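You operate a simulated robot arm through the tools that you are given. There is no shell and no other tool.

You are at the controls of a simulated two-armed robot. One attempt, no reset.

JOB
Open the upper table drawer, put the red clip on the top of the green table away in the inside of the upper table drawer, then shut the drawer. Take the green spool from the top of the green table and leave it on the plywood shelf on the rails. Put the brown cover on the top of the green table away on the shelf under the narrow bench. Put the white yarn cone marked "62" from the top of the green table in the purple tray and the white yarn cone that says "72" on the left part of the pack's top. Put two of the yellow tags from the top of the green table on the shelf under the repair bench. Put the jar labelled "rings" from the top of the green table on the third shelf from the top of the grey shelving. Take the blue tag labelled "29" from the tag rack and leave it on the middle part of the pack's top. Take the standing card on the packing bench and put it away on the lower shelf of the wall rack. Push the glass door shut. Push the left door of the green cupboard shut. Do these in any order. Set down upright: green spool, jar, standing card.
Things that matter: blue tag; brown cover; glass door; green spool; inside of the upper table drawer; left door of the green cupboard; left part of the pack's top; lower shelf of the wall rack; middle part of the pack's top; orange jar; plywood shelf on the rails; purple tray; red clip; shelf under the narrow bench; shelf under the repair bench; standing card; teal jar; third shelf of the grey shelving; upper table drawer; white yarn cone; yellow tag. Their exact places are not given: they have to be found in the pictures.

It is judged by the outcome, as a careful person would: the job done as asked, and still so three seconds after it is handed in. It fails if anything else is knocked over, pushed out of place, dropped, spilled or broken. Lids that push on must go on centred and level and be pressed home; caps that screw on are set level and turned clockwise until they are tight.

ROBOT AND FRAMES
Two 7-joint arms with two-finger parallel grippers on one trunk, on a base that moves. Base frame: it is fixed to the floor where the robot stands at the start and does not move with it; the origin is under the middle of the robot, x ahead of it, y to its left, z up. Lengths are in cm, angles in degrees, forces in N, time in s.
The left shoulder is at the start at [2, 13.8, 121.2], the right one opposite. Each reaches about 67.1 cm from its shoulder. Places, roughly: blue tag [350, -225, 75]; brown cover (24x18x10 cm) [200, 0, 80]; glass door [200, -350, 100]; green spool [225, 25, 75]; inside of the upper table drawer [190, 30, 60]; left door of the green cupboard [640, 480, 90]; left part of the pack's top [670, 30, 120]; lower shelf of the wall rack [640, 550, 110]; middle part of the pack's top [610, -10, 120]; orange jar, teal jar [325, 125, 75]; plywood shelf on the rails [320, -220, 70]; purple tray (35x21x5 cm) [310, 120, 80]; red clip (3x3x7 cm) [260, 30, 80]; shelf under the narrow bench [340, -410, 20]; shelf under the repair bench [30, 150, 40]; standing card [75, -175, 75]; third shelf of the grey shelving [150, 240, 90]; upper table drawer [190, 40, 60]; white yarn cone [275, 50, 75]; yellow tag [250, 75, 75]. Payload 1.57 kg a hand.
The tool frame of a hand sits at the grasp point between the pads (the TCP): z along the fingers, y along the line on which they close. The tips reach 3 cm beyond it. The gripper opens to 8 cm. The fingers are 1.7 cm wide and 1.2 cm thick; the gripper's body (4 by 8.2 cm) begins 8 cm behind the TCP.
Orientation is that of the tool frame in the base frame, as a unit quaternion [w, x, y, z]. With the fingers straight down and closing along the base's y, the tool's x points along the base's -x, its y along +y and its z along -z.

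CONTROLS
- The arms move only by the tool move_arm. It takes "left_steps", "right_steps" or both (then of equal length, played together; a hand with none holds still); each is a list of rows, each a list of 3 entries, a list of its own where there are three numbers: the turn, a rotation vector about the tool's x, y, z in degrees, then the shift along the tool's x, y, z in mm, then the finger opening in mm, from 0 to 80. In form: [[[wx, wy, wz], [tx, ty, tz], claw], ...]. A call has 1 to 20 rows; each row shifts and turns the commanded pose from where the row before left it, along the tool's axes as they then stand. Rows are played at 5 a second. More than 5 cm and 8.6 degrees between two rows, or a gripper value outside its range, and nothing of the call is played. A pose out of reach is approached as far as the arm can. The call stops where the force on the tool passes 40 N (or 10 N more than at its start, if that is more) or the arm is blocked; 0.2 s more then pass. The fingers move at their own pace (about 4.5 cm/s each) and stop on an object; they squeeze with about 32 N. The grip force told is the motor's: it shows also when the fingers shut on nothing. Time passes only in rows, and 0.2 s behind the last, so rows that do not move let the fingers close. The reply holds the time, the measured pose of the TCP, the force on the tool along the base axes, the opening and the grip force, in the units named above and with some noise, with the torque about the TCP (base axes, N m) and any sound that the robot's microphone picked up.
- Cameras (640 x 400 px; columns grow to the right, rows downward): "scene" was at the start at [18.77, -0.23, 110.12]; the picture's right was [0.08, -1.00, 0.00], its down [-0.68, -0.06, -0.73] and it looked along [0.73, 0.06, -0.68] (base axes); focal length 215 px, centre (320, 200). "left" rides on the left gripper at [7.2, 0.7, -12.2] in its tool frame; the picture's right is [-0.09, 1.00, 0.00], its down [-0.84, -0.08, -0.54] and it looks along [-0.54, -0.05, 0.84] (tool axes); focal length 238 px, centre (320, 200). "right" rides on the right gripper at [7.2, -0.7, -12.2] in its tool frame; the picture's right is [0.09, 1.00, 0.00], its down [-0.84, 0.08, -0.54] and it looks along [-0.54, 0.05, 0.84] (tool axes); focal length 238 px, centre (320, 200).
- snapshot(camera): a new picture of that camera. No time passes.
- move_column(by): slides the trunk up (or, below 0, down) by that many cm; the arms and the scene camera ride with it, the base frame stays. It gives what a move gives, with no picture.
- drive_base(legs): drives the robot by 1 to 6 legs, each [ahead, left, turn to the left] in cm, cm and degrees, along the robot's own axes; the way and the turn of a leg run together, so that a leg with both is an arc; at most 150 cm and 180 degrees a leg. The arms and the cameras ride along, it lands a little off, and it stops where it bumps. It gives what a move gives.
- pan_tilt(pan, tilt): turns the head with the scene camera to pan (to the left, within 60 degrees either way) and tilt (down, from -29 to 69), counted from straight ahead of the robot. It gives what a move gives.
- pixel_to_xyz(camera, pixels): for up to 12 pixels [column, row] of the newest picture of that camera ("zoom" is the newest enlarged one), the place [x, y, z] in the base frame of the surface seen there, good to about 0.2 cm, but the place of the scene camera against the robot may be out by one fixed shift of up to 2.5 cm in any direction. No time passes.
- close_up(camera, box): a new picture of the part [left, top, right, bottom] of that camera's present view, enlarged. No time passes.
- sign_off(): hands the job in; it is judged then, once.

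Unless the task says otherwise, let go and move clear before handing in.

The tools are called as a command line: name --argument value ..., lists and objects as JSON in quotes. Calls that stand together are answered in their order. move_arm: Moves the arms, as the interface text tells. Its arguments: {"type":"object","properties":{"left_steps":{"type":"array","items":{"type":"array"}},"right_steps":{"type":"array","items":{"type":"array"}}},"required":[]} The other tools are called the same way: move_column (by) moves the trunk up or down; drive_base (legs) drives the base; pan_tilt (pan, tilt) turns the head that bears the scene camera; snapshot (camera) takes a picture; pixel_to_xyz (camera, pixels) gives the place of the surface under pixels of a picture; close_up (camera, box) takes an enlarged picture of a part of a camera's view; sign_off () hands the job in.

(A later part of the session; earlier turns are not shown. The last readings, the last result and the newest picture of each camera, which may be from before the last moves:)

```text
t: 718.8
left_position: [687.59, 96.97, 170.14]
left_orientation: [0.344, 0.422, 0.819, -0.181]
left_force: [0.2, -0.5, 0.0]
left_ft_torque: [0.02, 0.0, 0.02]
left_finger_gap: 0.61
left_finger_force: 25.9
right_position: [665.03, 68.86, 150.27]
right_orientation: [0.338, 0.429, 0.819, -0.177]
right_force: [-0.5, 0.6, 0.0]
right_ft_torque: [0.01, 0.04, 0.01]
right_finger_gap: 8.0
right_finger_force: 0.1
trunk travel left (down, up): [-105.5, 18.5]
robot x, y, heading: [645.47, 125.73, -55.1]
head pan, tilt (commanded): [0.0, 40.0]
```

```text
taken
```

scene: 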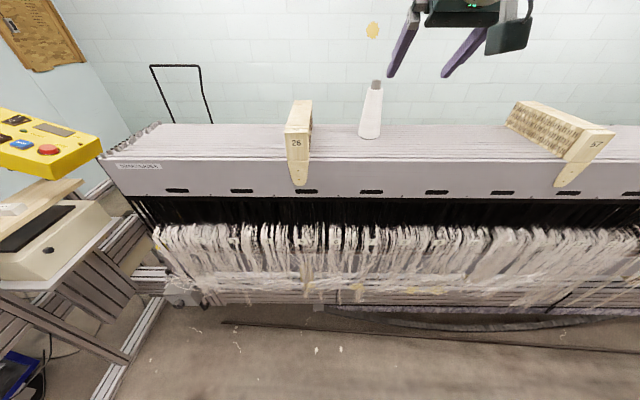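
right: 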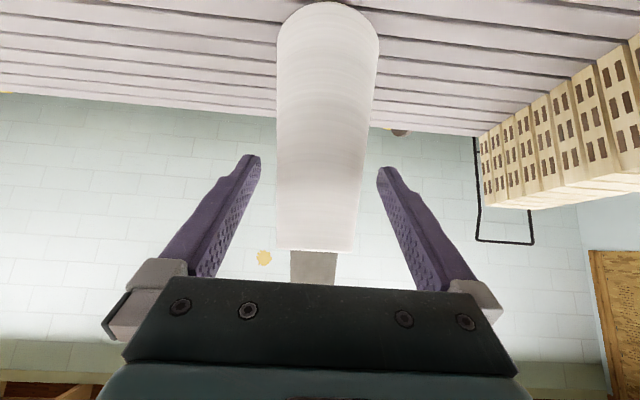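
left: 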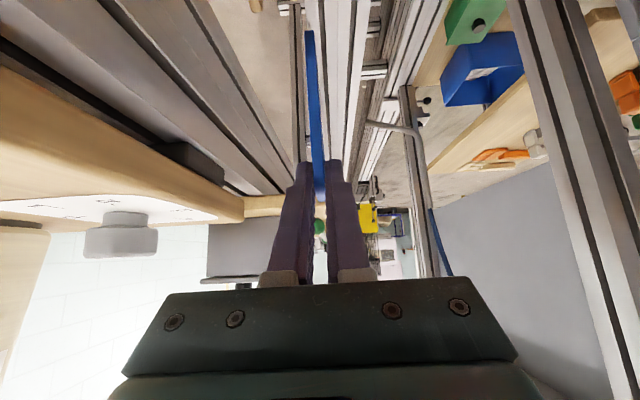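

Cone stands well. Now prepare the tag: level the left hand (−34° pitch) and roll it +90° so the tag lies flat.

move_arm --left_steps '[[[0, -8.5, 0], [0, 0, 0], 0], [[0, -8.5, 0], [0, 0, 0], 0], [[0, -8.5, 0], [0, 0, 0], 0], [[0, -8.5, 0], [0, 0, 0], 0], [[0, 0, 8.2], [0, 0, 0], 0], [[0, 0, 8.2], [0, 0, 0], 0], [[0, 0, 8.2], [0, 0, 0], 0], [[0, 0, 8.2], [0, 0, 0], 0], [[0, 0, 8.2], [0, 0, 0], 0], [[0, 0, 8.2], [0, 0, 0], 0], [[0, 0, 8.2], [0, 0, 0], 0], [[0, 0, 8.2], [0, 0, 0], 0], [[0, 0, 8.2], [0, 0, 0], 0], [[0, 0, 8.2], [0, 0, 0], 0], [[0, 0, 8.2], [0, 0, 0], 0], [[0, 0, 0], [0, 0, 0], 0]]'

snapshot --camera "left"

pan_tilt --pan 20 --tilt 10

snapshot --camera "scene"

```text
t: 722.2
left_position: [687.93, 96.74, 167.76]
left_orientation: [0.589, 0.747, 0.241, 0.194]
left_force: [-1.0, -0.3, -0.1]
left_ft_torque: [0.04, -0.01, -0.02]
left_finger_gap: 0.61
left_finger_force: 26.4
right_position: [665.11, 68.85, 150.27]
right_orientation: [0.338, 0.429, 0.819, -0.176]
right_force: [0.5, 0.1, -0.3]
right_ft_torque: [0.02, 0.02, 0.01]
right_finger_gap: 7.99
right_finger_force: 0.0
trunk travel left (down, up): [-105.5, 18.5]
robot x, y, heading: [645.52, 125.63, -55.1]
head pan, tilt (commanded): [0.0, 40.0]
```

```text
taken
```

left: 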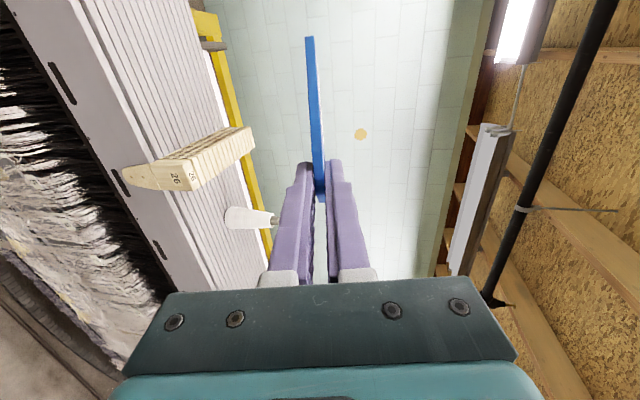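

```text
t: 723.1
left_position: [687.84, 96.52, 167.79]
left_orientation: [0.589, 0.748, 0.238, 0.193]
left_force: [0.3, 0.1, 0.4]
left_ft_torque: [0.0, 0.0, 0.01]
left_finger_gap: 0.62
left_finger_force: 26.0
right_position: [664.95, 68.86, 150.38]
right_orientation: [0.338, 0.429, 0.819, -0.176]
right_force: [0.5, -0.6, 0.6]
right_ft_torque: [-0.01, 0.01, -0.05]
right_finger_gap: 8.01
right_finger_force: 0.0
trunk travel left (down, up): [-105.5, 18.5]
robot x, y, heading: [645.47, 125.89, -55.1]
head pan, tilt (commanded): [20.0, 10.0]
```

```text
taken
```

scene: 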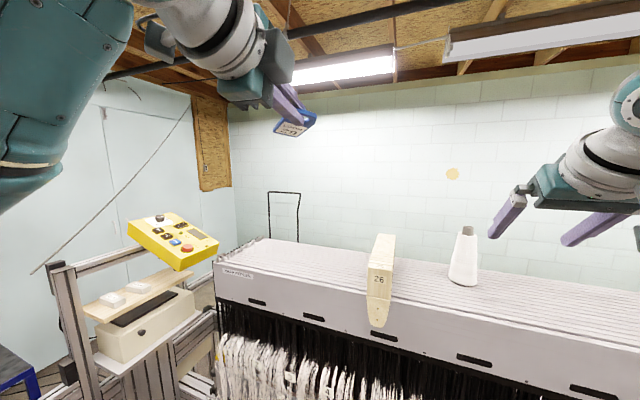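

The tag is now nearly flat, extending forward-left. Level it 7° more, and fold the right hand back to vertical near my body.

move_arm --left_steps '[[[-7, 0, 0], [0, 0, 0], 0], [[0, 0, 0], [0, 0, 0], 0], [[0, 0, 0], [0, 0, 0], 0], [[0, 0, 0], [0, 0, 0], 0], [[0, 0, 0], [0, 0, 0], 0], [[0, 0, 0], [0, 0, 0], 0], [[0, 0, 0], [0, 0, 0], 0]]' --right_steps '[[[0, 7.5, 0], [31, 0, -31], 40], [[0, 7.5, 0], [34.9, 0, -26.8], 40], [[0, 7.5, 0], [38.1, 0, -22], 40], [[0, 7.5, 0], [40.6, 0, -16.8], 40], [[0, 7.5, 0], [42.5, 0, -11.4], 40], [[0, 7.5, 0], [43.6, 0, -5.7], 40], [[0, 0, 0], [0, 0, 0], 40]]'

drive_base --legs '[[0, -124, 0]]'

pan_tilt --pan 10 --tilt 40

snapshot --camera "scene"

```text
t: 724.7
left_position: [687.42, 96.93, 170.03]
left_orientation: [0.655, 0.692, 0.221, 0.207]
left_force: [-0.6, 1.2, -0.2]
left_ft_torque: [0.0, 0.02, 0.0]
left_finger_gap: 0.62
left_finger_force: 25.7
right_position: [649.79, 90.68, 150.71]
right_orientation: [-0.002, 0.465, 0.886, 0.001]
right_force: [-0.1, -0.4, 0.6]
right_ft_torque: [-0.01, 0.01, -0.03]
right_finger_gap: 3.99
right_finger_force: 0.1
trunk travel left (down, up): [-105.5, 18.5]
robot x, y, heading: [645.07, 125.93, -55.0]
head pan, tilt (commanded): [20.0, 10.0]
```

```text
t: 731.0
left_position: [586.02, 26.4, 169.98]
left_orientation: [0.655, 0.692, 0.221, 0.207]
left_force: [0.2, -1.1, 0.3]
left_ft_torque: [-0.01, 0.0, -0.03]
left_finger_gap: 0.6
left_finger_force: 25.6
right_position: [548.36, 20.13, 150.52]
right_orientation: [-0.001, 0.465, 0.886, 0.002]
right_force: [-0.1, -1.1, 0.5]
right_ft_torque: [-0.02, 0.01, 0.0]
right_finger_gap: 4.02
right_finger_force: 0.0
trunk travel left (down, up): [-105.5, 18.5]
robot x, y, heading: [544.2, 55.33, -55.2]
head pan, tilt (commanded): [20.0, 10.0]
```

```text
t: 731.9
left_position: [586.02, 26.35, 170.02]
left_orientation: [0.655, 0.693, 0.22, 0.206]
left_force: [-0.4, 0.1, -0.3]
left_ft_torque: [0.02, 0.03, 0.01]
left_finger_gap: 0.59
left_finger_force: 25.7
right_position: [548.4, 20.11, 150.67]
right_orientation: [-0.001, 0.466, 0.885, 0.001]
right_force: [0.0, -0.5, 0.4]
right_ft_torque: [-0.01, -0.01, -0.01]
right_finger_gap: 3.98
right_finger_force: 0.1
trunk travel left (down, up): [-105.5, 18.5]
robot x, y, heading: [544.06, 55.55, -55.1]
head pan, tilt (commanded): [10.0, 40.0]
```

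```text
taken
```

scene: 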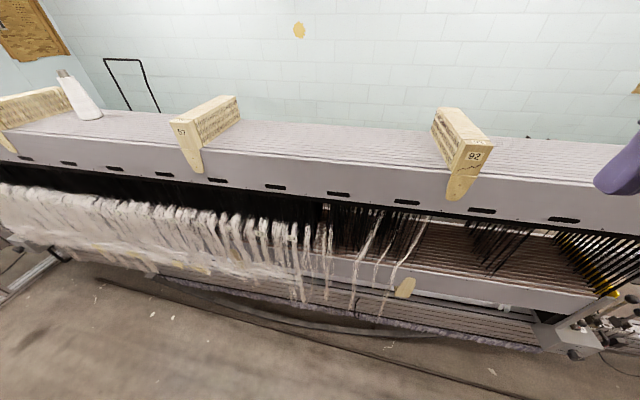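

Left hand is level over u≈499. Advance 30 cm, then lower 38 cm toward the pack top.

drive_base --legs '[[30, 0, 0]]'

move_column --by -36

snapshot --camera "left"

pan_tilt --pan 25 --tilt 15

snapshot --camera "scene"

```text
t: 734.0
left_position: [602.9, 1.73, 170.1]
left_orientation: [0.656, 0.692, 0.22, 0.207]
left_force: [0.4, 0.0, -0.3]
left_ft_torque: [0.05, 0.0, 0.02]
left_finger_gap: 0.59
left_finger_force: 26.0
right_position: [565.15, -4.4, 150.54]
right_orientation: [-0.001, 0.466, 0.885, 0.001]
right_force: [-0.1, 0.4, 0.3]
right_ft_torque: [0.01, 0.0, -0.01]
right_finger_gap: 4.01
right_finger_force: 0.0
trunk travel left (down, up): [-105.5, 18.5]
robot x, y, heading: [561.0, 31.1, -55.3]
head pan, tilt (commanded): [10.0, 40.0]
```

```text
t: 737.5
left_position: [602.87, 1.67, 134.02]
left_orientation: [0.656, 0.692, 0.22, 0.206]
left_force: [0.4, 0.7, -0.9]
left_ft_torque: [0.05, 0.03, 0.02]
left_finger_gap: 0.6
left_finger_force: 26.0
right_position: [565.26, -4.44, 114.51]
right_orientation: [-0.003, 0.466, 0.885, 0.001]
right_force: [0.1, 0.2, -0.6]
right_ft_torque: [0.01, 0.0, -0.01]
right_finger_gap: 3.99
right_finger_force: 0.0
trunk travel left (down, up): [-69.5, 54.5]
robot x, y, heading: [560.82, 30.66, -55.5]
head pan, tilt (commanded): [10.0, 40.0]
```

```text
taken
```

left: 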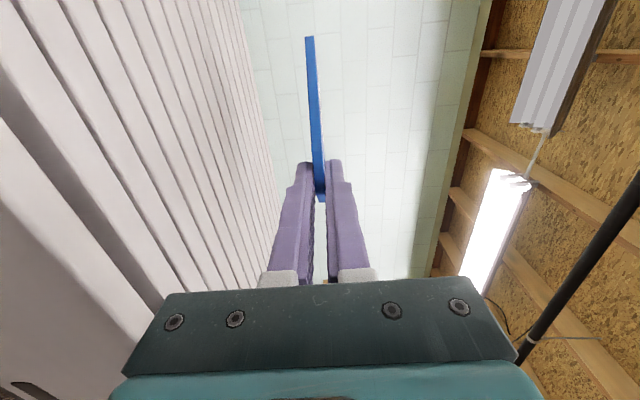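

```text
t: 738.3
left_position: [602.96, 1.87, 134.05]
left_orientation: [0.655, 0.693, 0.22, 0.206]
left_force: [0.0, -0.6, 0.2]
left_ft_torque: [-0.04, 0.02, 0.0]
left_finger_gap: 0.59
left_finger_force: 25.7
right_position: [565.18, -4.42, 114.57]
right_orientation: [-0.001, 0.466, 0.885, 0.003]
right_force: [-0.4, -0.8, 0.7]
right_ft_torque: [0.01, 0.02, 0.02]
right_finger_gap: 4.03
right_finger_force: 0.1
trunk travel left (down, up): [-69.5, 54.5]
robot x, y, heading: [560.71, 30.83, -55.3]
head pan, tilt (commanded): [25.0, 15.0]
```

```text
taken
```

scene: 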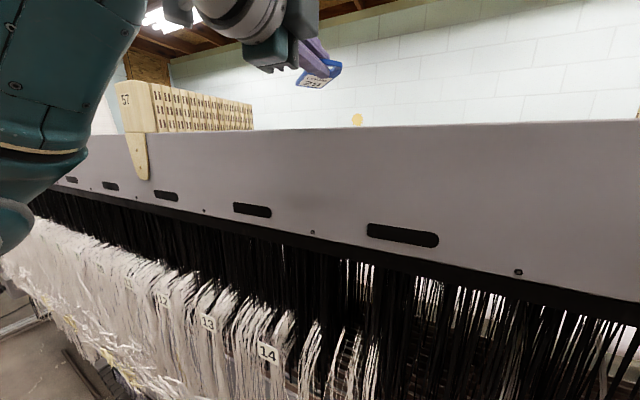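

Hand is 9 cm above... lowering 5.5 cm, then small steps until it touches.

move_column --by -5.5

move_column --by -0.7

move_column --by -0.5

snapshot --camera "left"

```text
t: 739.3
left_position: [602.89, 1.7, 128.64]
left_orientation: [0.656, 0.692, 0.22, 0.206]
left_force: [0.3, -0.9, 0.4]
left_ft_torque: [-0.01, 0.01, 0.0]
left_finger_gap: 0.63
left_finger_force: 25.9
right_position: [565.22, -4.33, 108.96]
right_orientation: [-0.001, 0.466, 0.885, 0.002]
right_force: [0.2, -0.1, 0.2]
right_ft_torque: [-0.02, 0.04, 0.03]
right_finger_gap: 4.02
right_finger_force: 0.2
trunk travel left (down, up): [-64.0, 60.0]
robot x, y, heading: [560.73, 30.78, -55.5]
head pan, tilt (commanded): [25.0, 15.0]
```

```text
t: 739.9
left_position: [602.96, 1.72, 127.91]
left_orientation: [0.655, 0.693, 0.22, 0.206]
left_force: [0.6, 0.0, 0.0]
left_ft_torque: [0.0, 0.0, -0.02]
left_finger_gap: 0.59
left_finger_force: 25.7
right_position: [565.19, -4.25, 108.2]
right_orientation: [-0.002, 0.466, 0.885, 0.002]
right_force: [0.5, -0.2, -0.3]
right_ft_torque: [0.02, -0.02, -0.02]
right_finger_gap: 4.0
right_finger_force: 0.1
trunk travel left (down, up): [-63.3, 60.7]
robot x, y, heading: [560.71, 30.87, -55.7]
head pan, tilt (commanded): [25.0, 15.0]
```

```text
t: 740.4
left_position: [602.83, 1.81, 127.42]
left_orientation: [0.656, 0.692, 0.22, 0.206]
left_force: [-0.2, 0.6, -0.5]
left_ft_torque: [0.01, 0.04, 0.03]
left_finger_gap: 0.61
left_finger_force: 26.2
right_position: [565.19, -4.44, 107.85]
right_orientation: [-0.003, 0.467, 0.884, 0.001]
right_force: [0.0, 0.5, 0.2]
right_ft_torque: [-0.01, -0.03, -0.01]
right_finger_gap: 4.01
right_finger_force: 0.0
trunk travel left (down, up): [-62.8, 61.2]
robot x, y, heading: [560.76, 30.87, -55.1]
head pan, tilt (commanded): [25.0, 15.0]
```

```text
taken
```

left: 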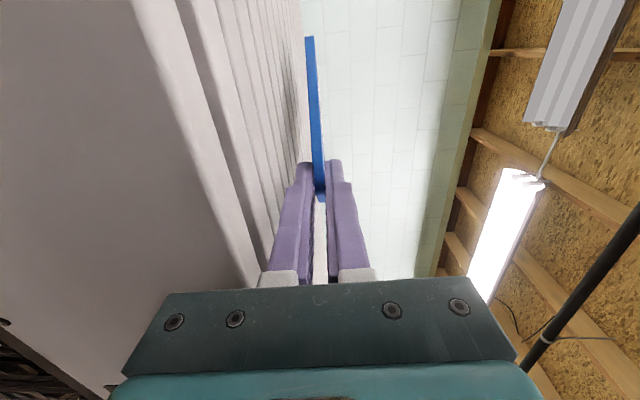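

move_column --by -0.4

move_column --by -0.3

```text
t: 740.9
left_position: [602.9, 1.74, 126.88]
left_orientation: [0.656, 0.692, 0.22, 0.206]
left_force: [0.4, -0.5, -0.2]
left_ft_torque: [0.03, 0.04, 0.0]
left_finger_gap: 0.63
left_finger_force: 25.6
right_position: [565.33, -4.36, 107.36]
right_orientation: [-0.002, 0.467, 0.884, 0.002]
right_force: [0.0, 0.9, -0.2]
right_ft_torque: [0.0, 0.0, 0.01]
right_finger_gap: 4.02
right_finger_force: 0.1
trunk travel left (down, up): [-62.4, 61.6]
robot x, y, heading: [560.98, 31.14, -55.4]
head pan, tilt (commanded): [25.0, 15.0]
```

```text
t: 741.5
left_position: [602.76, 1.78, 126.73]
left_orientation: [0.656, 0.691, 0.22, 0.207]
left_force: [-0.2, 1.0, 4.8]
left_ft_torque: [0.07, 0.01, 0.05]
left_finger_gap: 0.62
left_finger_force: 26.2
right_position: [565.2, -4.47, 107.35]
right_orientation: [-0.001, 0.466, 0.885, 0.002]
right_force: [0.4, -0.1, 0.0]
right_ft_torque: [0.01, 0.0, 0.0]
right_finger_gap: 3.99
right_finger_force: 0.1
trunk travel left (down, up): [-62.1, 61.9]
robot x, y, heading: [560.92, 30.93, -55.4]
head pan, tilt (commanded): [25.0, 15.0]
```

Touching (4.8 N). Raise 0.5 cm, open the fingers to 2.5 cm, then withdraw straight back.

move_column --by 0.5

move_arm --left_steps '[[[0, 0, 0], [0, 0, 0], 12], [[0, 0, 0], [0, 2, 0], 20], [[0, 0, 0], [0, 3, 0], 25], [[0, 0, 0], [0, 0, 0], 25]]'

snapshot --camera "left"

```text
t: 742.0
left_position: [602.96, 1.8, 127.05]
left_orientation: [0.655, 0.693, 0.22, 0.205]
left_force: [0.0, 0.4, -0.5]
left_ft_torque: [0.02, 0.02, -0.02]
left_finger_gap: 0.6
left_finger_force: 25.8
right_position: [565.19, -4.38, 107.59]
right_orientation: [-0.002, 0.466, 0.885, 0.001]
right_force: [0.0, 0.8, 0.7]
right_ft_torque: [0.02, 0.01, -0.01]
right_finger_gap: 4.01
right_finger_force: 0.0
trunk travel left (down, up): [-62.6, 61.4]
robot x, y, heading: [561.2, 30.67, -55.5]
head pan, tilt (commanded): [25.0, 15.0]
```

```text
t: 743.0
left_position: [602.86, 1.72, 127.67]
left_orientation: [0.656, 0.692, 0.22, 0.206]
left_force: [-1.2, 1.5, 1.4]
left_ft_torque: [0.03, 0.01, 0.03]
left_finger_gap: 2.36
left_finger_force: 0.1
right_position: [565.24, -4.41, 107.61]
right_orientation: [-0.002, 0.466, 0.885, 0.002]
right_force: [0.7, -0.1, -0.3]
right_ft_torque: [-0.02, 0.0, 0.01]
right_finger_gap: 4.0
right_finger_force: 0.1
trunk travel left (down, up): [-62.6, 61.4]
robot x, y, heading: [560.62, 30.61, -55.4]
head pan, tilt (commanded): [25.0, 15.0]
```

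```text
taken
```

left: 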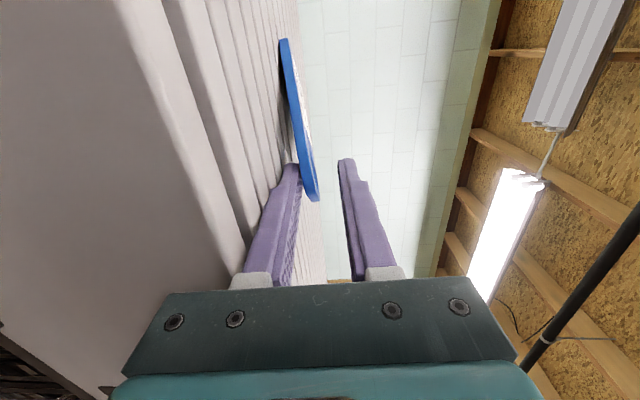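

The tag rests with its far end on the pack. Withdrawing the hand straight back.

move_arm --left_steps '[[[0, 0, 0], [0, 0, -15], 25], [[0, 0, 0], [0, 0, -20], 25], [[0, 0, 0], [0, 0, -25], 25], [[0, 0, 0], [0, 0, -25], 25]]'

snapshot --camera "left"

```text
t: 744.0
left_position: [599.27, 6.65, 127.86]
left_orientation: [0.65, 0.696, 0.221, 0.207]
left_force: [-0.6, 0.7, 0.3]
left_ft_torque: [0.01, 0.02, -0.02]
left_finger_gap: 2.51
left_finger_force: 0.1
left hand out of reach, approached as far as the arm can: row 4
right_position: [565.21, -4.4, 107.57]
right_orientation: [-0.001, 0.466, 0.885, 0.002]
right_force: [-0.9, 0.4, 0.7]
right_ft_torque: [0.0, -0.01, 0.02]
right_finger_gap: 4.01
right_finger_force: 0.1
trunk travel left (down, up): [-62.6, 61.4]
robot x, y, heading: [560.83, 30.82, -55.7]
head pan, tilt (commanded): [25.0, 15.0]
```

```text
taken
```

left: 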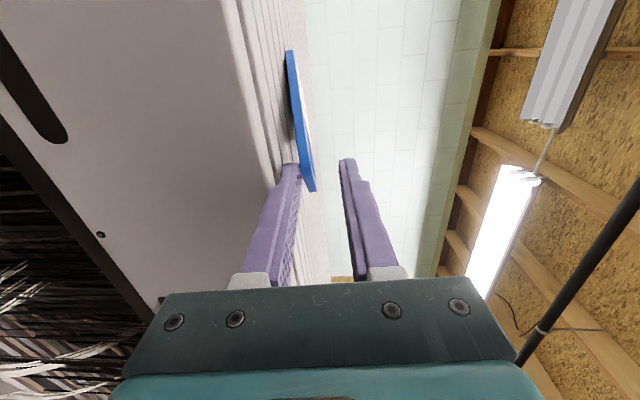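

The tag is riding back on the lower finger. I'll push it back in 7 cm and then roll the hand 90° so it slides off gently.

move_arm --left_steps '[[[0, 0, 0], [0, 0, 35], 25], [[0, 0, 0], [0, 0, 35], 25], [[0, 0, 0], [0, 4, 0], 25], [[0, 0, -6], [0, 0, 0], 25], [[0, 0, -6], [0, 0, 0], 25], [[0, 0, -6], [0, 0, 0], 25], [[0, 0, -6], [0, 0, 0], 25], [[0, 0, -6], [0, 0, 0], 25], [[0, 0, -6], [0, 0, 0], 25], [[0, 0, -6], [0, 0, 0], 25], [[0, 0, -6], [0, 0, 0], 25]]'

snapshot --camera "left"

```text
t: 746.4
left_position: [603.26, 0.99, 128.29]
left_orientation: [0.682, 0.542, 0.484, -0.08]
left_force: [0.3, 0.1, 0.0]
left_ft_torque: [0.01, -0.01, -0.03]
left_finger_gap: 2.51
left_finger_force: 0.0
right_position: [565.24, -4.46, 107.61]
right_orientation: [-0.002, 0.466, 0.885, 0.001]
right_force: [0.6, 0.3, -0.5]
right_ft_torque: [0.01, 0.01, -0.04]
right_finger_gap: 4.01
right_finger_force: 0.1
trunk travel left (down, up): [-62.6, 61.4]
robot x, y, heading: [560.87, 30.88, -55.4]
head pan, tilt (commanded): [25.0, 15.0]
```

```text
taken
```

left: 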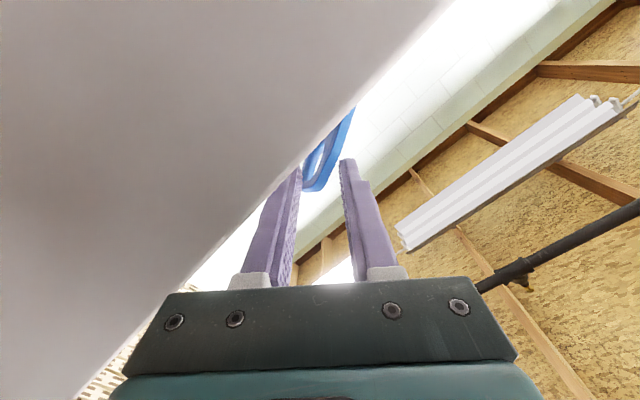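

Continue the roll to 90°.

move_arm --left_steps '[[[0, 0, -7], [0, 0, 0], 25], [[0, 0, -7], [0, 0, 0], 25], [[0, 0, -7], [0, 0, 0], 25], [[0, 0, -7], [0, 0, 0], 25], [[0, 0, -7], [0, 0, 0], 35], [[0, 0, -7], [0, 0, 0], 45], [[0, 0, 0], [0, 0, 0], 45]]'

pan_tilt --pan 25 --tilt 5

snapshot --camera "scene"

close_up --camera "scene" --box '[220, 60, 380, 180]'

```text
t: 748.0
left_position: [603.26, 1.06, 128.36]
left_orientation: [0.609, 0.333, 0.645, -0.318]
left_force: [0.4, 0.1, -1.0]
left_ft_torque: [0.02, -0.02, 0.01]
left_finger_gap: 4.48
left_finger_force: 0.0
right_position: [565.15, -4.33, 107.58]
right_orientation: [-0.001, 0.465, 0.885, 0.001]
right_force: [0.3, 0.1, 0.7]
right_ft_torque: [-0.02, 0.01, 0.0]
right_finger_gap: 4.0
right_finger_force: 0.0
trunk travel left (down, up): [-62.6, 61.4]
robot x, y, heading: [560.82, 31.26, -55.5]
head pan, tilt (commanded): [25.0, 15.0]
```

```text
t: 748.7
left_position: [603.21, 0.96, 128.37]
left_orientation: [0.609, 0.334, 0.645, -0.317]
left_force: [-0.4, -0.1, -0.2]
left_ft_torque: [0.01, -0.02, 0.01]
left_finger_gap: 4.5
left_finger_force: 0.0
right_position: [565.3, -4.35, 107.69]
right_orientation: [-0.002, 0.466, 0.885, 0.001]
right_force: [-1.0, -0.1, 0.6]
right_ft_torque: [-0.02, 0.02, -0.02]
right_finger_gap: 4.0
right_finger_force: 0.0
trunk travel left (down, up): [-62.6, 61.4]
robot x, y, heading: [560.97, 30.74, -55.3]
head pan, tilt (commanded): [25.0, 5.0]
```

```text
taken
```

scene: 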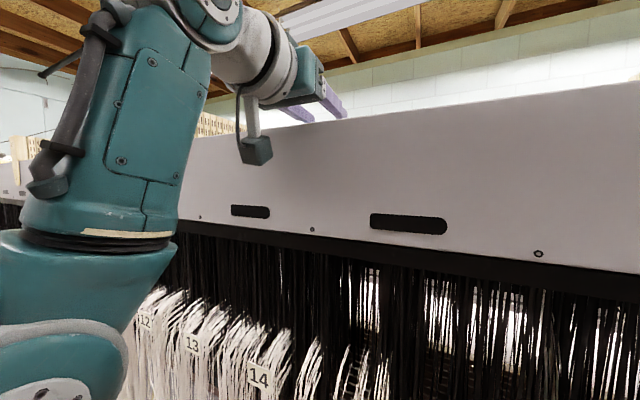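

```text
3.33 times, centred on (300, 120) of scene
```

zoom: 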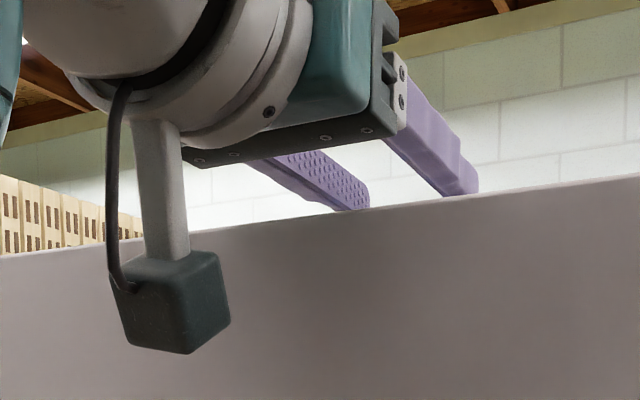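

The view is blocked by the front plate; raising the trunk 38 cm to see whether the tag stayed on the pack.

move_column --by 38

pan_tilt --pan 20 --tilt 40

snapshot --camera "scene"

snapshot --camera "left"

```text
t: 752.4
left_position: [603.38, 0.92, 166.29]
left_orientation: [0.609, 0.334, 0.645, -0.318]
left_force: [-0.7, 0.9, -0.3]
left_ft_torque: [0.05, -0.02, -0.03]
left_finger_gap: 4.5
left_finger_force: 0.0
right_position: [565.2, -4.38, 145.59]
right_orientation: [-0.002, 0.466, 0.885, 0.002]
right_force: [0.0, -0.3, -0.1]
right_ft_torque: [0.01, 0.02, 0.01]
right_finger_gap: 3.98
right_finger_force: 0.3
trunk travel left (down, up): [-100.6, 23.4]
robot x, y, heading: [561.06, 30.97, -55.1]
head pan, tilt (commanded): [25.0, 5.0]
```

```text
t: 753.4
left_position: [603.31, 1.02, 166.29]
left_orientation: [0.609, 0.334, 0.645, -0.318]
left_force: [0.5, -0.2, 1.3]
left_ft_torque: [-0.01, 0.01, 0.0]
left_finger_gap: 4.51
left_finger_force: 0.1
right_position: [565.2, -4.35, 145.59]
right_orientation: [-0.002, 0.466, 0.885, 0.002]
right_force: [0.6, 0.2, -0.1]
right_ft_torque: [0.04, 0.02, 0.0]
right_finger_gap: 4.01
right_finger_force: 0.1
trunk travel left (down, up): [-100.6, 23.4]
robot x, y, heading: [560.89, 30.72, -55.4]
head pan, tilt (commanded): [20.0, 40.0]
```

```text
taken
```

scene: 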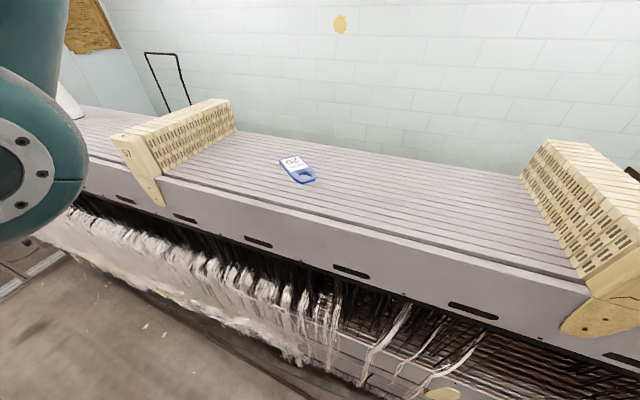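

```text
taken
```

left: 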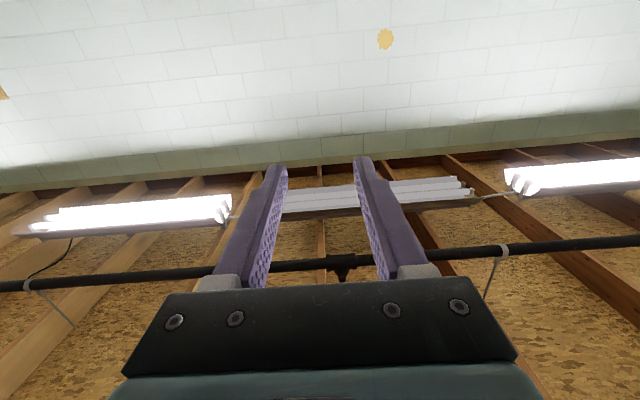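

The blue tag lies flat on the pack's top between dividers 57 and 92. Checking its position.

pixel_to_xyz --camera "scene" --pixels '[[298, 170], [290, 162], [305, 178], [218, 120], [555, 160]]'

close_up --camera "scene" --box '[260, 140, 340, 200]'

```text
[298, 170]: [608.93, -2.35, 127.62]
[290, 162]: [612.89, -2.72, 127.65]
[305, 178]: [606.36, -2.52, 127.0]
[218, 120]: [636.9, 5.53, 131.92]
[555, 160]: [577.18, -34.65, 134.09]
```

```text
6.67 times, centred on (300, 170) of scene
```

zoom: 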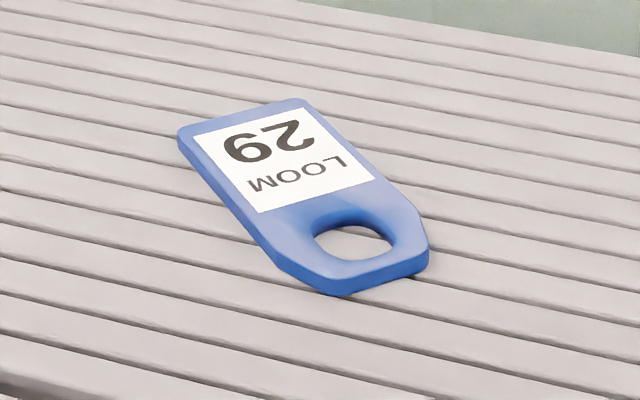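

The blue "29" tag rests at u≈502 on the pack's middle part. Next: green spool and brown cover. Back off 60 cm and swing the left hand down to vertical.

drive_base --legs '[[-70, 0, 0]]'

move_arm --left_steps '[[[0, 7.9, 0], [30.4, 0, -6.4], 80], [[0, 7.9, 0], [30.9, 0, -2.2], 80], [[0, 7.9, 0], [31, 0, 2.2], 80], [[0, 7.9, 0], [30.3, 0, 6.5], 80], [[0, 7.9, 0], [29.2, 0, 10.6], 80], [[0, 7.9, 0], [27.5, 0, 14.4], 80], [[0, 7.9, 0], [25.3, 0, 18], 80], [[0, 7.9, 0], [22.6, 0, 21.3], 80], [[0, 7.9, 0], [19.5, 0, 24.1], 80], [[0, 7.9, 0], [16, 0, 26.6], 80], [[0, 7.9, 0], [12.1, 0, 28.6], 80], [[0, 0, 0], [0, 0, 0], 80]]'

```text
t: 757.2
left_position: [563.98, 57.99, 166.31]
left_orientation: [0.608, 0.336, 0.644, -0.319]
left_force: [0.5, 0.8, -0.4]
left_ft_torque: [0.01, -0.04, 0.01]
left_finger_gap: 4.46
left_finger_force: 0.2
right_position: [525.87, 52.7, 145.63]
right_orientation: [-0.001, 0.467, 0.884, 0.001]
right_force: [-0.6, -0.1, 0.1]
right_ft_torque: [-0.02, 0.01, -0.04]
right_finger_gap: 3.99
right_finger_force: 0.1
trunk travel left (down, up): [-100.6, 23.4]
robot x, y, heading: [521.56, 87.97, -55.9]
head pan, tilt (commanded): [20.0, 40.0]
```

```text
t: 759.8
left_position: [558.97, 65.04, 133.46]
left_orientation: [-0.002, 0.463, 0.886, -0.002]
left_force: [0.4, -0.5, 0.5]
left_ft_torque: [0.02, -0.02, 0.0]
left_finger_gap: 7.98
left_finger_force: 0.0
right_position: [525.92, 52.73, 145.59]
right_orientation: [-0.001, 0.468, 0.884, 0.001]
right_force: [-0.1, 0.9, -0.5]
right_ft_torque: [-0.02, 0.01, -0.02]
right_finger_gap: 4.01
right_finger_force: 0.0
trunk travel left (down, up): [-100.6, 23.4]
robot x, y, heading: [521.38, 87.94, -55.6]
head pan, tilt (commanded): [20.0, 40.0]
```

Both hands vertical. Lower 25 cm, turn to face the table side, and strafe back to the spool (u≈219).

move_column --by -25

drive_base --legs '[[0, 0, 90], [0, 0, 89.8], [0, 150, 0], [0, 112, 0]]'

pan_tilt --pan 0 --tilt 40

snapshot --camera "scene"

```text
t: 762.4
left_position: [559.03, 65.07, 108.35]
left_orientation: [-0.002, 0.463, 0.887, -0.001]
left_force: [0.6, -0.8, -0.4]
left_ft_torque: [-0.03, 0.01, 0.02]
left_finger_gap: 8.01
left_finger_force: 0.1
right_position: [525.93, 52.66, 120.64]
right_orientation: [-0.002, 0.468, 0.884, 0.002]
right_force: [-0.4, 0.2, 0.7]
right_ft_torque: [0.03, 0.0, 0.03]
right_finger_gap: 4.01
right_finger_force: 0.0
trunk travel left (down, up): [-75.6, 48.4]
robot x, y, heading: [521.62, 87.88, -55.7]
head pan, tilt (commanded): [20.0, 40.0]
```

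```text
t: 782.8
left_position: [272.48, -41.97, 108.43]
left_orientation: [-0.001, 0.891, -0.454, 0.001]
left_force: [-0.2, 0.1, -1.1]
left_ft_torque: [-0.03, 0.02, 0.0]
left_finger_gap: 7.99
left_finger_force: 0.1
right_position: [305.18, -28.87, 120.64]
right_orientation: [0.001, 0.889, -0.458, 0.001]
right_force: [-0.3, 0.0, -0.4]
right_ft_torque: [0.01, 0.04, -0.02]
right_finger_gap: 4.01
right_finger_force: 0.1
trunk travel left (down, up): [-75.6, 48.4]
robot x, y, heading: [310.22, -63.86, 125.4]
head pan, tilt (commanded): [20.0, 40.0]
```

```text
t: 783.6
left_position: [272.41, -41.89, 108.51]
left_orientation: [-0.002, 0.891, -0.454, 0.002]
left_force: [-0.7, 0.8, 0.5]
left_ft_torque: [0.02, -0.03, 0.02]
left_finger_gap: 7.99
left_finger_force: 0.1
right_position: [305.17, -28.92, 120.65]
right_orientation: [0.001, 0.889, -0.459, 0.001]
right_force: [0.8, -0.1, -0.3]
right_ft_torque: [-0.01, -0.03, 0.03]
right_finger_gap: 4.01
right_finger_force: 0.1
trunk travel left (down, up): [-75.6, 48.4]
robot x, y, heading: [310.05, -63.74, 125.6]
head pan, tilt (commanded): [0.0, 40.0]
```

```text
taken
```

scene: 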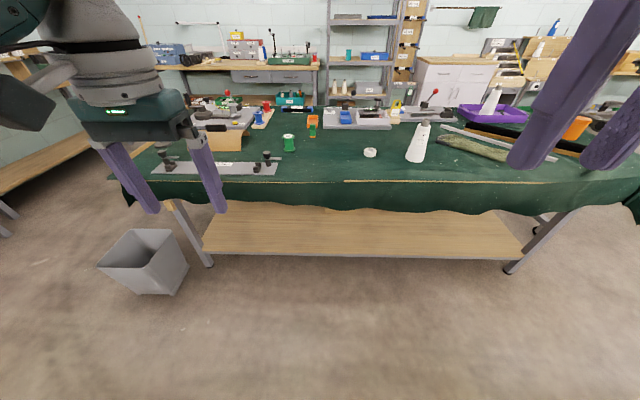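

Spool at (289,143). Driving in: ahead 60, right 4.5, hands high over the clamps.

drive_base --legs '[[60, -4.5, -1.2]]'

snapshot --camera "left"

```text
t: 786.9
left_position: [242.9, 9.0, 108.44]
left_orientation: [-0.002, 0.888, -0.46, 0.002]
left_force: [0.1, 0.2, -0.1]
left_ft_torque: [-0.01, 0.01, 0.0]
left_finger_gap: 8.0
left_finger_force: 0.0
right_position: [276.13, 21.6, 120.63]
right_orientation: [0.002, 0.885, -0.466, 0.003]
right_force: [-0.3, -0.2, -0.5]
right_ft_torque: [0.02, 0.0, 0.0]
right_finger_gap: 3.99
right_finger_force: 0.1
trunk travel left (down, up): [-75.6, 48.4]
robot x, y, heading: [280.35, -14.34, 124.6]
head pan, tilt (commanded): [0.0, 40.0]
```

```text
taken
```

left: 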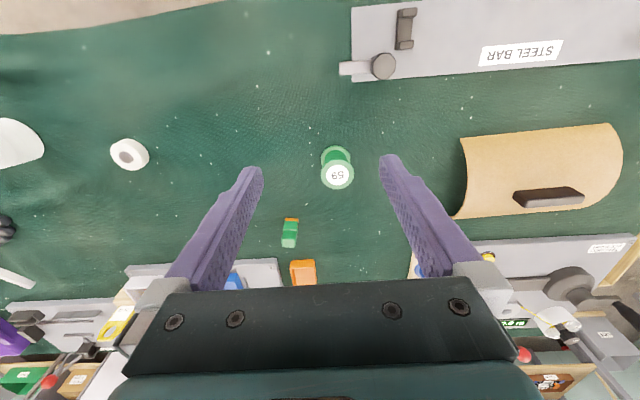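

The spool's top is at (338,173) in the left camera. Measuring.

pixel_to_xyz --camera "left" --pixels '[[338, 173], [322, 173], [354, 173], [338, 160], [338, 187], [335, 150], [550, 195], [520, 200], [580, 192], [548, 190]]'

close_up --camera "left" --box '[440, 110, 640, 240]'

```text
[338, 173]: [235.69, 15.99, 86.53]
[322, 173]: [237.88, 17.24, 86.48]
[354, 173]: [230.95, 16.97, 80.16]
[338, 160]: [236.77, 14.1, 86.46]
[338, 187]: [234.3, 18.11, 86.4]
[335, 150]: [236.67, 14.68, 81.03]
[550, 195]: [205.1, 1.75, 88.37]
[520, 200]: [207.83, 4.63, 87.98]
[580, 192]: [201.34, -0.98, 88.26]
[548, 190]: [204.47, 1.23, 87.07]
```

```text
3.08 times, centred on (540, 175) of left
```

zoom: 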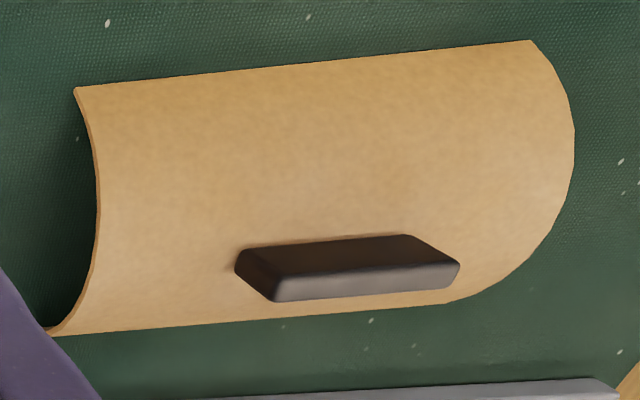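

Spool top centre (235.7,16.1), z 86.5, Ø5 cm. Drive 6 cm closer, then arm forward 4 cm and left 1.9 cm.

drive_base --legs '[[6, 0, 0]]'

move_arm --left_steps '[[[0, 0, 0], [-20, 10, 0], 75], [[0, 0, 0], [-19, 9, 0], 75], [[0, 0, 0], [0, 0, 0], 75]]'

move_column --by -16

snapshot --camera "left"

```text
t: 787.9
left_position: [239.5, 13.92, 108.34]
left_orientation: [-0.002, 0.887, -0.461, 0.001]
left_force: [0.6, -0.3, -0.1]
left_ft_torque: [-0.04, 0.01, 0.03]
left_finger_gap: 7.99
left_finger_force: 0.0
right_position: [272.56, 26.52, 120.62]
right_orientation: [0.001, 0.885, -0.467, 0.001]
right_force: [0.0, -0.2, -0.2]
right_ft_torque: [-0.01, 0.02, 0.02]
right_finger_gap: 4.0
right_finger_force: 0.0
trunk travel left (down, up): [-75.6, 48.4]
robot x, y, heading: [277.11, -8.71, 124.3]
head pan, tilt (commanded): [0.0, 40.0]
```

```text
t: 788.7
left_position: [235.55, 16.12, 108.36]
left_orientation: [-0.001, 0.887, -0.461, 0.001]
left_force: [-0.6, 0.2, 1.1]
left_ft_torque: [0.0, -0.01, 0.03]
left_finger_gap: 7.48
left_finger_force: 0.0
right_position: [272.56, 26.49, 120.64]
right_orientation: [0.001, 0.885, -0.466, 0.003]
right_force: [0.3, -0.4, 0.7]
right_ft_torque: [0.01, -0.02, 0.04]
right_finger_gap: 4.01
right_finger_force: 0.0
trunk travel left (down, up): [-75.6, 48.4]
robot x, y, heading: [276.91, -8.64, 124.8]
head pan, tilt (commanded): [0.0, 40.0]
```

```text
t: 790.5
left_position: [235.47, 16.11, 92.46]
left_orientation: [-0.001, 0.887, -0.461, 0.001]
left_force: [-0.5, 0.8, -0.8]
left_ft_torque: [-0.01, 0.02, -0.01]
left_finger_gap: 7.49
left_finger_force: 0.1
right_position: [272.59, 26.53, 104.58]
right_orientation: [0.002, 0.884, -0.467, 0.002]
right_force: [-0.1, 0.2, -0.6]
right_ft_torque: [-0.03, -0.05, 0.03]
right_finger_gap: 3.99
right_finger_force: 0.0
trunk travel left (down, up): [-59.6, 64.4]
robot x, y, heading: [277.05, -8.83, 124.5]
head pan, tilt (commanded): [0.0, 40.0]
```

```text
taken
```

left: 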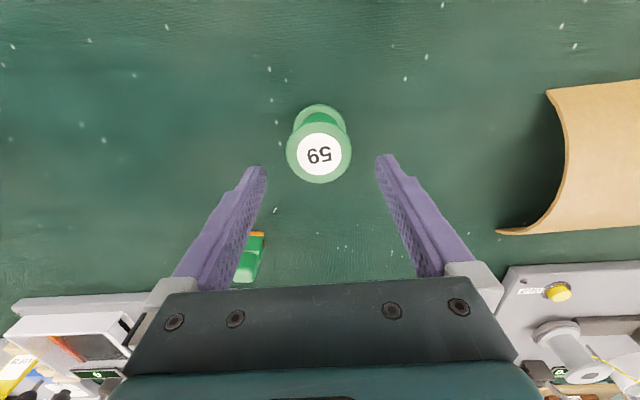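

Centred. Descend 8.8 cm and grip.

move_arm --left_steps '[[[0, 0, 0], [0, 0, 40], 75], [[0, 0, 0], [0, 0, 40], 75], [[0, 0, 0], [0, 0, 8], 75], [[0, 0, 0], [0, 0, 0], 75]]'

snapshot --camera "left"

```text
t: 791.5
left_position: [235.64, 16.15, 83.53]
left_orientation: [-0.002, 0.887, -0.461, 0.002]
left_force: [0.6, 0.0, 0.0]
left_ft_torque: [0.01, 0.01, 0.05]
left_finger_gap: 7.52
left_finger_force: 0.0
right_position: [272.52, 26.52, 104.65]
right_orientation: [0.001, 0.885, -0.466, 0.001]
right_force: [0.4, 0.1, -0.3]
right_ft_torque: [0.0, 0.03, 0.04]
right_finger_gap: 4.01
right_finger_force: 0.0
trunk travel left (down, up): [-59.6, 64.4]
robot x, y, heading: [276.78, -8.69, 124.7]
head pan, tilt (commanded): [0.0, 40.0]
```

```text
taken
```

left: 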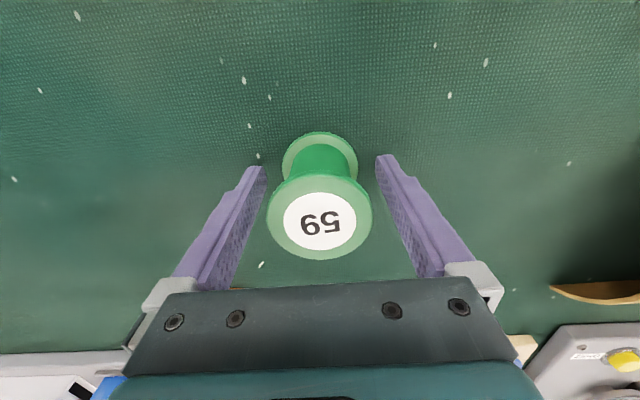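

Spool between the fingers. Closing and lifting 6 cm.

move_arm --left_steps '[[[0, 0, 0], [0, 0, 0], 0], [[0, 0, 0], [0, 0, 0], 0], [[0, 0, 0], [0, 0, 0], 0], [[0, 0, 0], [0, 0, 0], 0], [[0, 0, 0], [0, 0, -30], 0], [[0, 0, 0], [0, 0, -30], 0], [[0, 0, 0], [0, 0, 0], 0]]'

snapshot --camera "left"

```text
t: 793.1
left_position: [235.59, 15.98, 89.5]
left_orientation: [-0.001, 0.887, -0.461, 0.001]
left_force: [0.4, -0.4, -1.2]
left_ft_torque: [-0.01, 0.04, 0.03]
left_finger_gap: 5.17
left_finger_force: 32.2
right_position: [272.59, 26.51, 104.68]
right_orientation: [0.001, 0.885, -0.466, 0.002]
right_force: [0.8, -0.3, 0.2]
right_ft_torque: [-0.02, 0.0, 0.02]
right_finger_gap: 3.99
right_finger_force: 0.0
trunk travel left (down, up): [-59.6, 64.4]
robot x, y, heading: [276.68, -8.78, 124.4]
head pan, tilt (commanded): [0.0, 40.0]
```

```text
taken
```

left: 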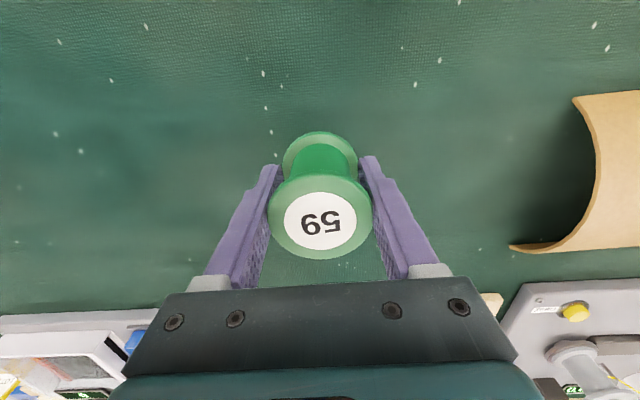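

Spool held. Raise 15 cm, back off, and strafe left toward the cover; then yaw the right hand 90° for its handle.

move_column --by 15

drive_base --legs '[[-40, 0, 0], [0, 70, 0]]'

move_arm --right_steps '[[[0, 0, 8.2], [0, 0, 0], 60], [[0, 0, 8.2], [0, 0, 0], 60], [[0, 0, 8.2], [0, 0, 0], 60], [[0, 0, 8.2], [0, 0, 0], 60], [[0, 0, 8.2], [0, 0, 0], 60], [[0, 0, 8.2], [0, 0, 0], 60], [[0, 0, 8.2], [0, 0, 0], 60], [[0, 0, 8.2], [0, 0, 0], 60], [[0, 0, 8.2], [0, 0, 0], 60], [[0, 0, 8.2], [0, 0, 0], 60], [[0, 0, 8.2], [0, 0, 0], 60], [[0, 0, 0], [0, 0, 0], 60]]'

snapshot --camera "scene"

```text
t: 794.9
left_position: [235.61, 16.1, 104.39]
left_orientation: [-0.001, 0.887, -0.461, 0.002]
left_force: [-0.9, 0.4, -0.7]
left_ft_torque: [0.02, 0.01, 0.02]
left_finger_gap: 5.2
left_finger_force: 32.6
right_position: [272.51, 26.6, 119.63]
right_orientation: [0.002, 0.885, -0.466, 0.002]
right_force: [-0.1, 0.4, 0.1]
right_ft_torque: [-0.02, -0.01, 0.03]
right_finger_gap: 4.01
right_finger_force: 0.0
trunk travel left (down, up): [-74.6, 49.4]
robot x, y, heading: [276.99, -8.89, 124.5]
head pan, tilt (commanded): [0.0, 40.0]
```

```text
t: 800.8
left_position: [201.47, -57.72, 104.46]
left_orientation: [-0.001, 0.891, -0.454, 0.001]
left_force: [-0.5, -0.7, -0.2]
left_ft_torque: [0.0, 0.01, 0.01]
left_finger_gap: 5.18
left_finger_force: 31.9
right_position: [238.11, -46.5, 119.6]
right_orientation: [0.0, 0.889, -0.458, 0.002]
right_force: [0.5, -1.0, 0.8]
right_ft_torque: [0.0, 0.03, -0.01]
right_finger_gap: 3.99
right_finger_force: 0.1
trunk travel left (down, up): [-74.6, 49.4]
robot x, y, heading: [243.01, -81.56, 125.8]
head pan, tilt (commanded): [0.0, 40.0]
```

```text
t: 803.4
left_position: [201.48, -57.75, 104.46]
left_orientation: [-0.001, 0.891, -0.453, 0.002]
left_force: [-0.4, -0.2, -0.1]
left_ft_torque: [-0.03, 0.01, 0.01]
left_finger_gap: 5.16
left_finger_force: 32.1
right_position: [237.88, -46.66, 119.63]
right_orientation: [0.0, -0.303, 0.953, -0.003]
right_force: [-0.9, 0.1, 0.4]
right_ft_torque: [-0.01, 0.0, -0.03]
right_finger_gap: 5.99
right_finger_force: 0.1
trunk travel left (down, up): [-74.6, 49.4]
robot x, y, heading: [243.25, -81.88, 125.8]
head pan, tilt (commanded): [0.0, 40.0]
```

```text
taken
```

scene: 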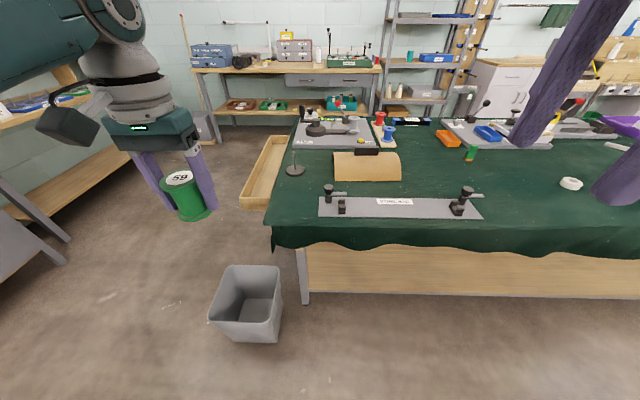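

Right hand is yawed. Drive ahead 44 cm toward the cover.

drive_base --legs '[[44, -1.2, -1.3]]'

move_arm --right_steps '[[[0, 0, 0], [0, 35, 0], 60], [[0, 0, 0], [0, 35, 0], 60], [[0, 0, 0], [0, 35, 0], 60], [[0, 0, 0], [0, 0, 0], 60]]'

snapshot --camera "right"

```text
t: 806.1
left_position: [177.58, -20.35, 104.5]
left_orientation: [-0.002, 0.887, -0.461, 0.002]
left_force: [-0.5, 0.5, -1.3]
left_ft_torque: [0.02, 0.01, -0.01]
left_finger_gap: 5.16
left_finger_force: 32.5
right_position: [214.44, -9.87, 119.66]
right_orientation: [0.001, -0.294, 0.956, -0.002]
right_force: [1.1, 0.2, 0.3]
right_ft_torque: [-0.01, -0.02, -0.03]
right_finger_gap: 6.0
right_finger_force: 0.1
trunk travel left (down, up): [-74.6, 49.4]
robot x, y, heading: [218.85, -44.94, 124.5]
head pan, tilt (commanded): [0.0, 40.0]
```

```text
t: 807.1
left_position: [177.6, -20.26, 104.46]
left_orientation: [-0.002, 0.887, -0.462, 0.002]
left_force: [-0.6, -0.4, -1.3]
left_ft_torque: [0.0, 0.03, 0.02]
left_finger_gap: 5.18
left_finger_force: 31.9
right_position: [208.64, -1.08, 119.54]
right_orientation: [0.0, -0.294, 0.956, -0.003]
right_force: [-0.4, 0.2, -0.4]
right_ft_torque: [0.01, 0.0, 0.0]
right_finger_gap: 6.02
right_finger_force: 0.0
trunk travel left (down, up): [-74.6, 49.4]
robot x, y, heading: [219.11, -45.26, 124.4]
head pan, tilt (commanded): [0.0, 40.0]
```

```text
taken
```

right: 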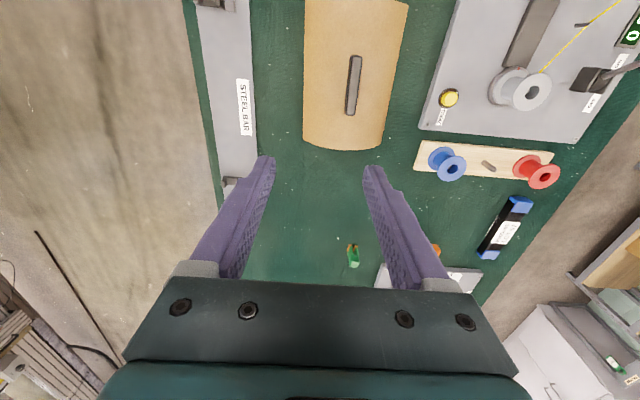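

The cover handle is at (354,85) in the right camera. Measuring it.

pixel_to_xyz --camera "right" --pixels '[[355, 60], [352, 110], [353, 85], [349, 85], [358, 85], [340, 85], [370, 85], [330, 85], [385, 85], [350, 140]]'

close_up --camera "right" --box '[290, 0, 430, 170]'

```text
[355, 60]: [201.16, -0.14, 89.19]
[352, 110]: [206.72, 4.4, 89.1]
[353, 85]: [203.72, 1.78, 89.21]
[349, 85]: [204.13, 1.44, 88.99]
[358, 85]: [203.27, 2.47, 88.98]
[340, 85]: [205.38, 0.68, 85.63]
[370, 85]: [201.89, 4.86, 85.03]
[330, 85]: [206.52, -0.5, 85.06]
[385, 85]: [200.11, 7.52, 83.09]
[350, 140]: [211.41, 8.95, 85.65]
```

```text
2.35 times, centred on (360, 85) of right
```

zoom: 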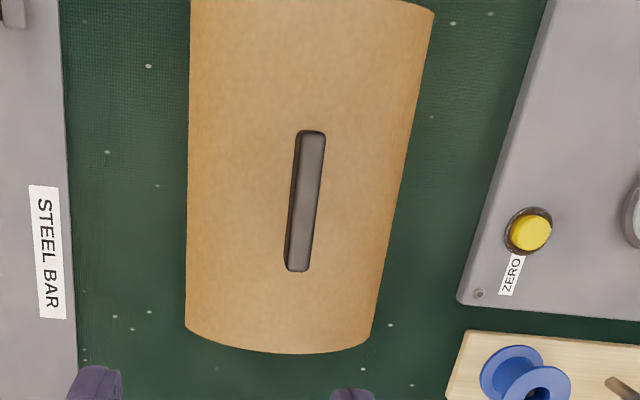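

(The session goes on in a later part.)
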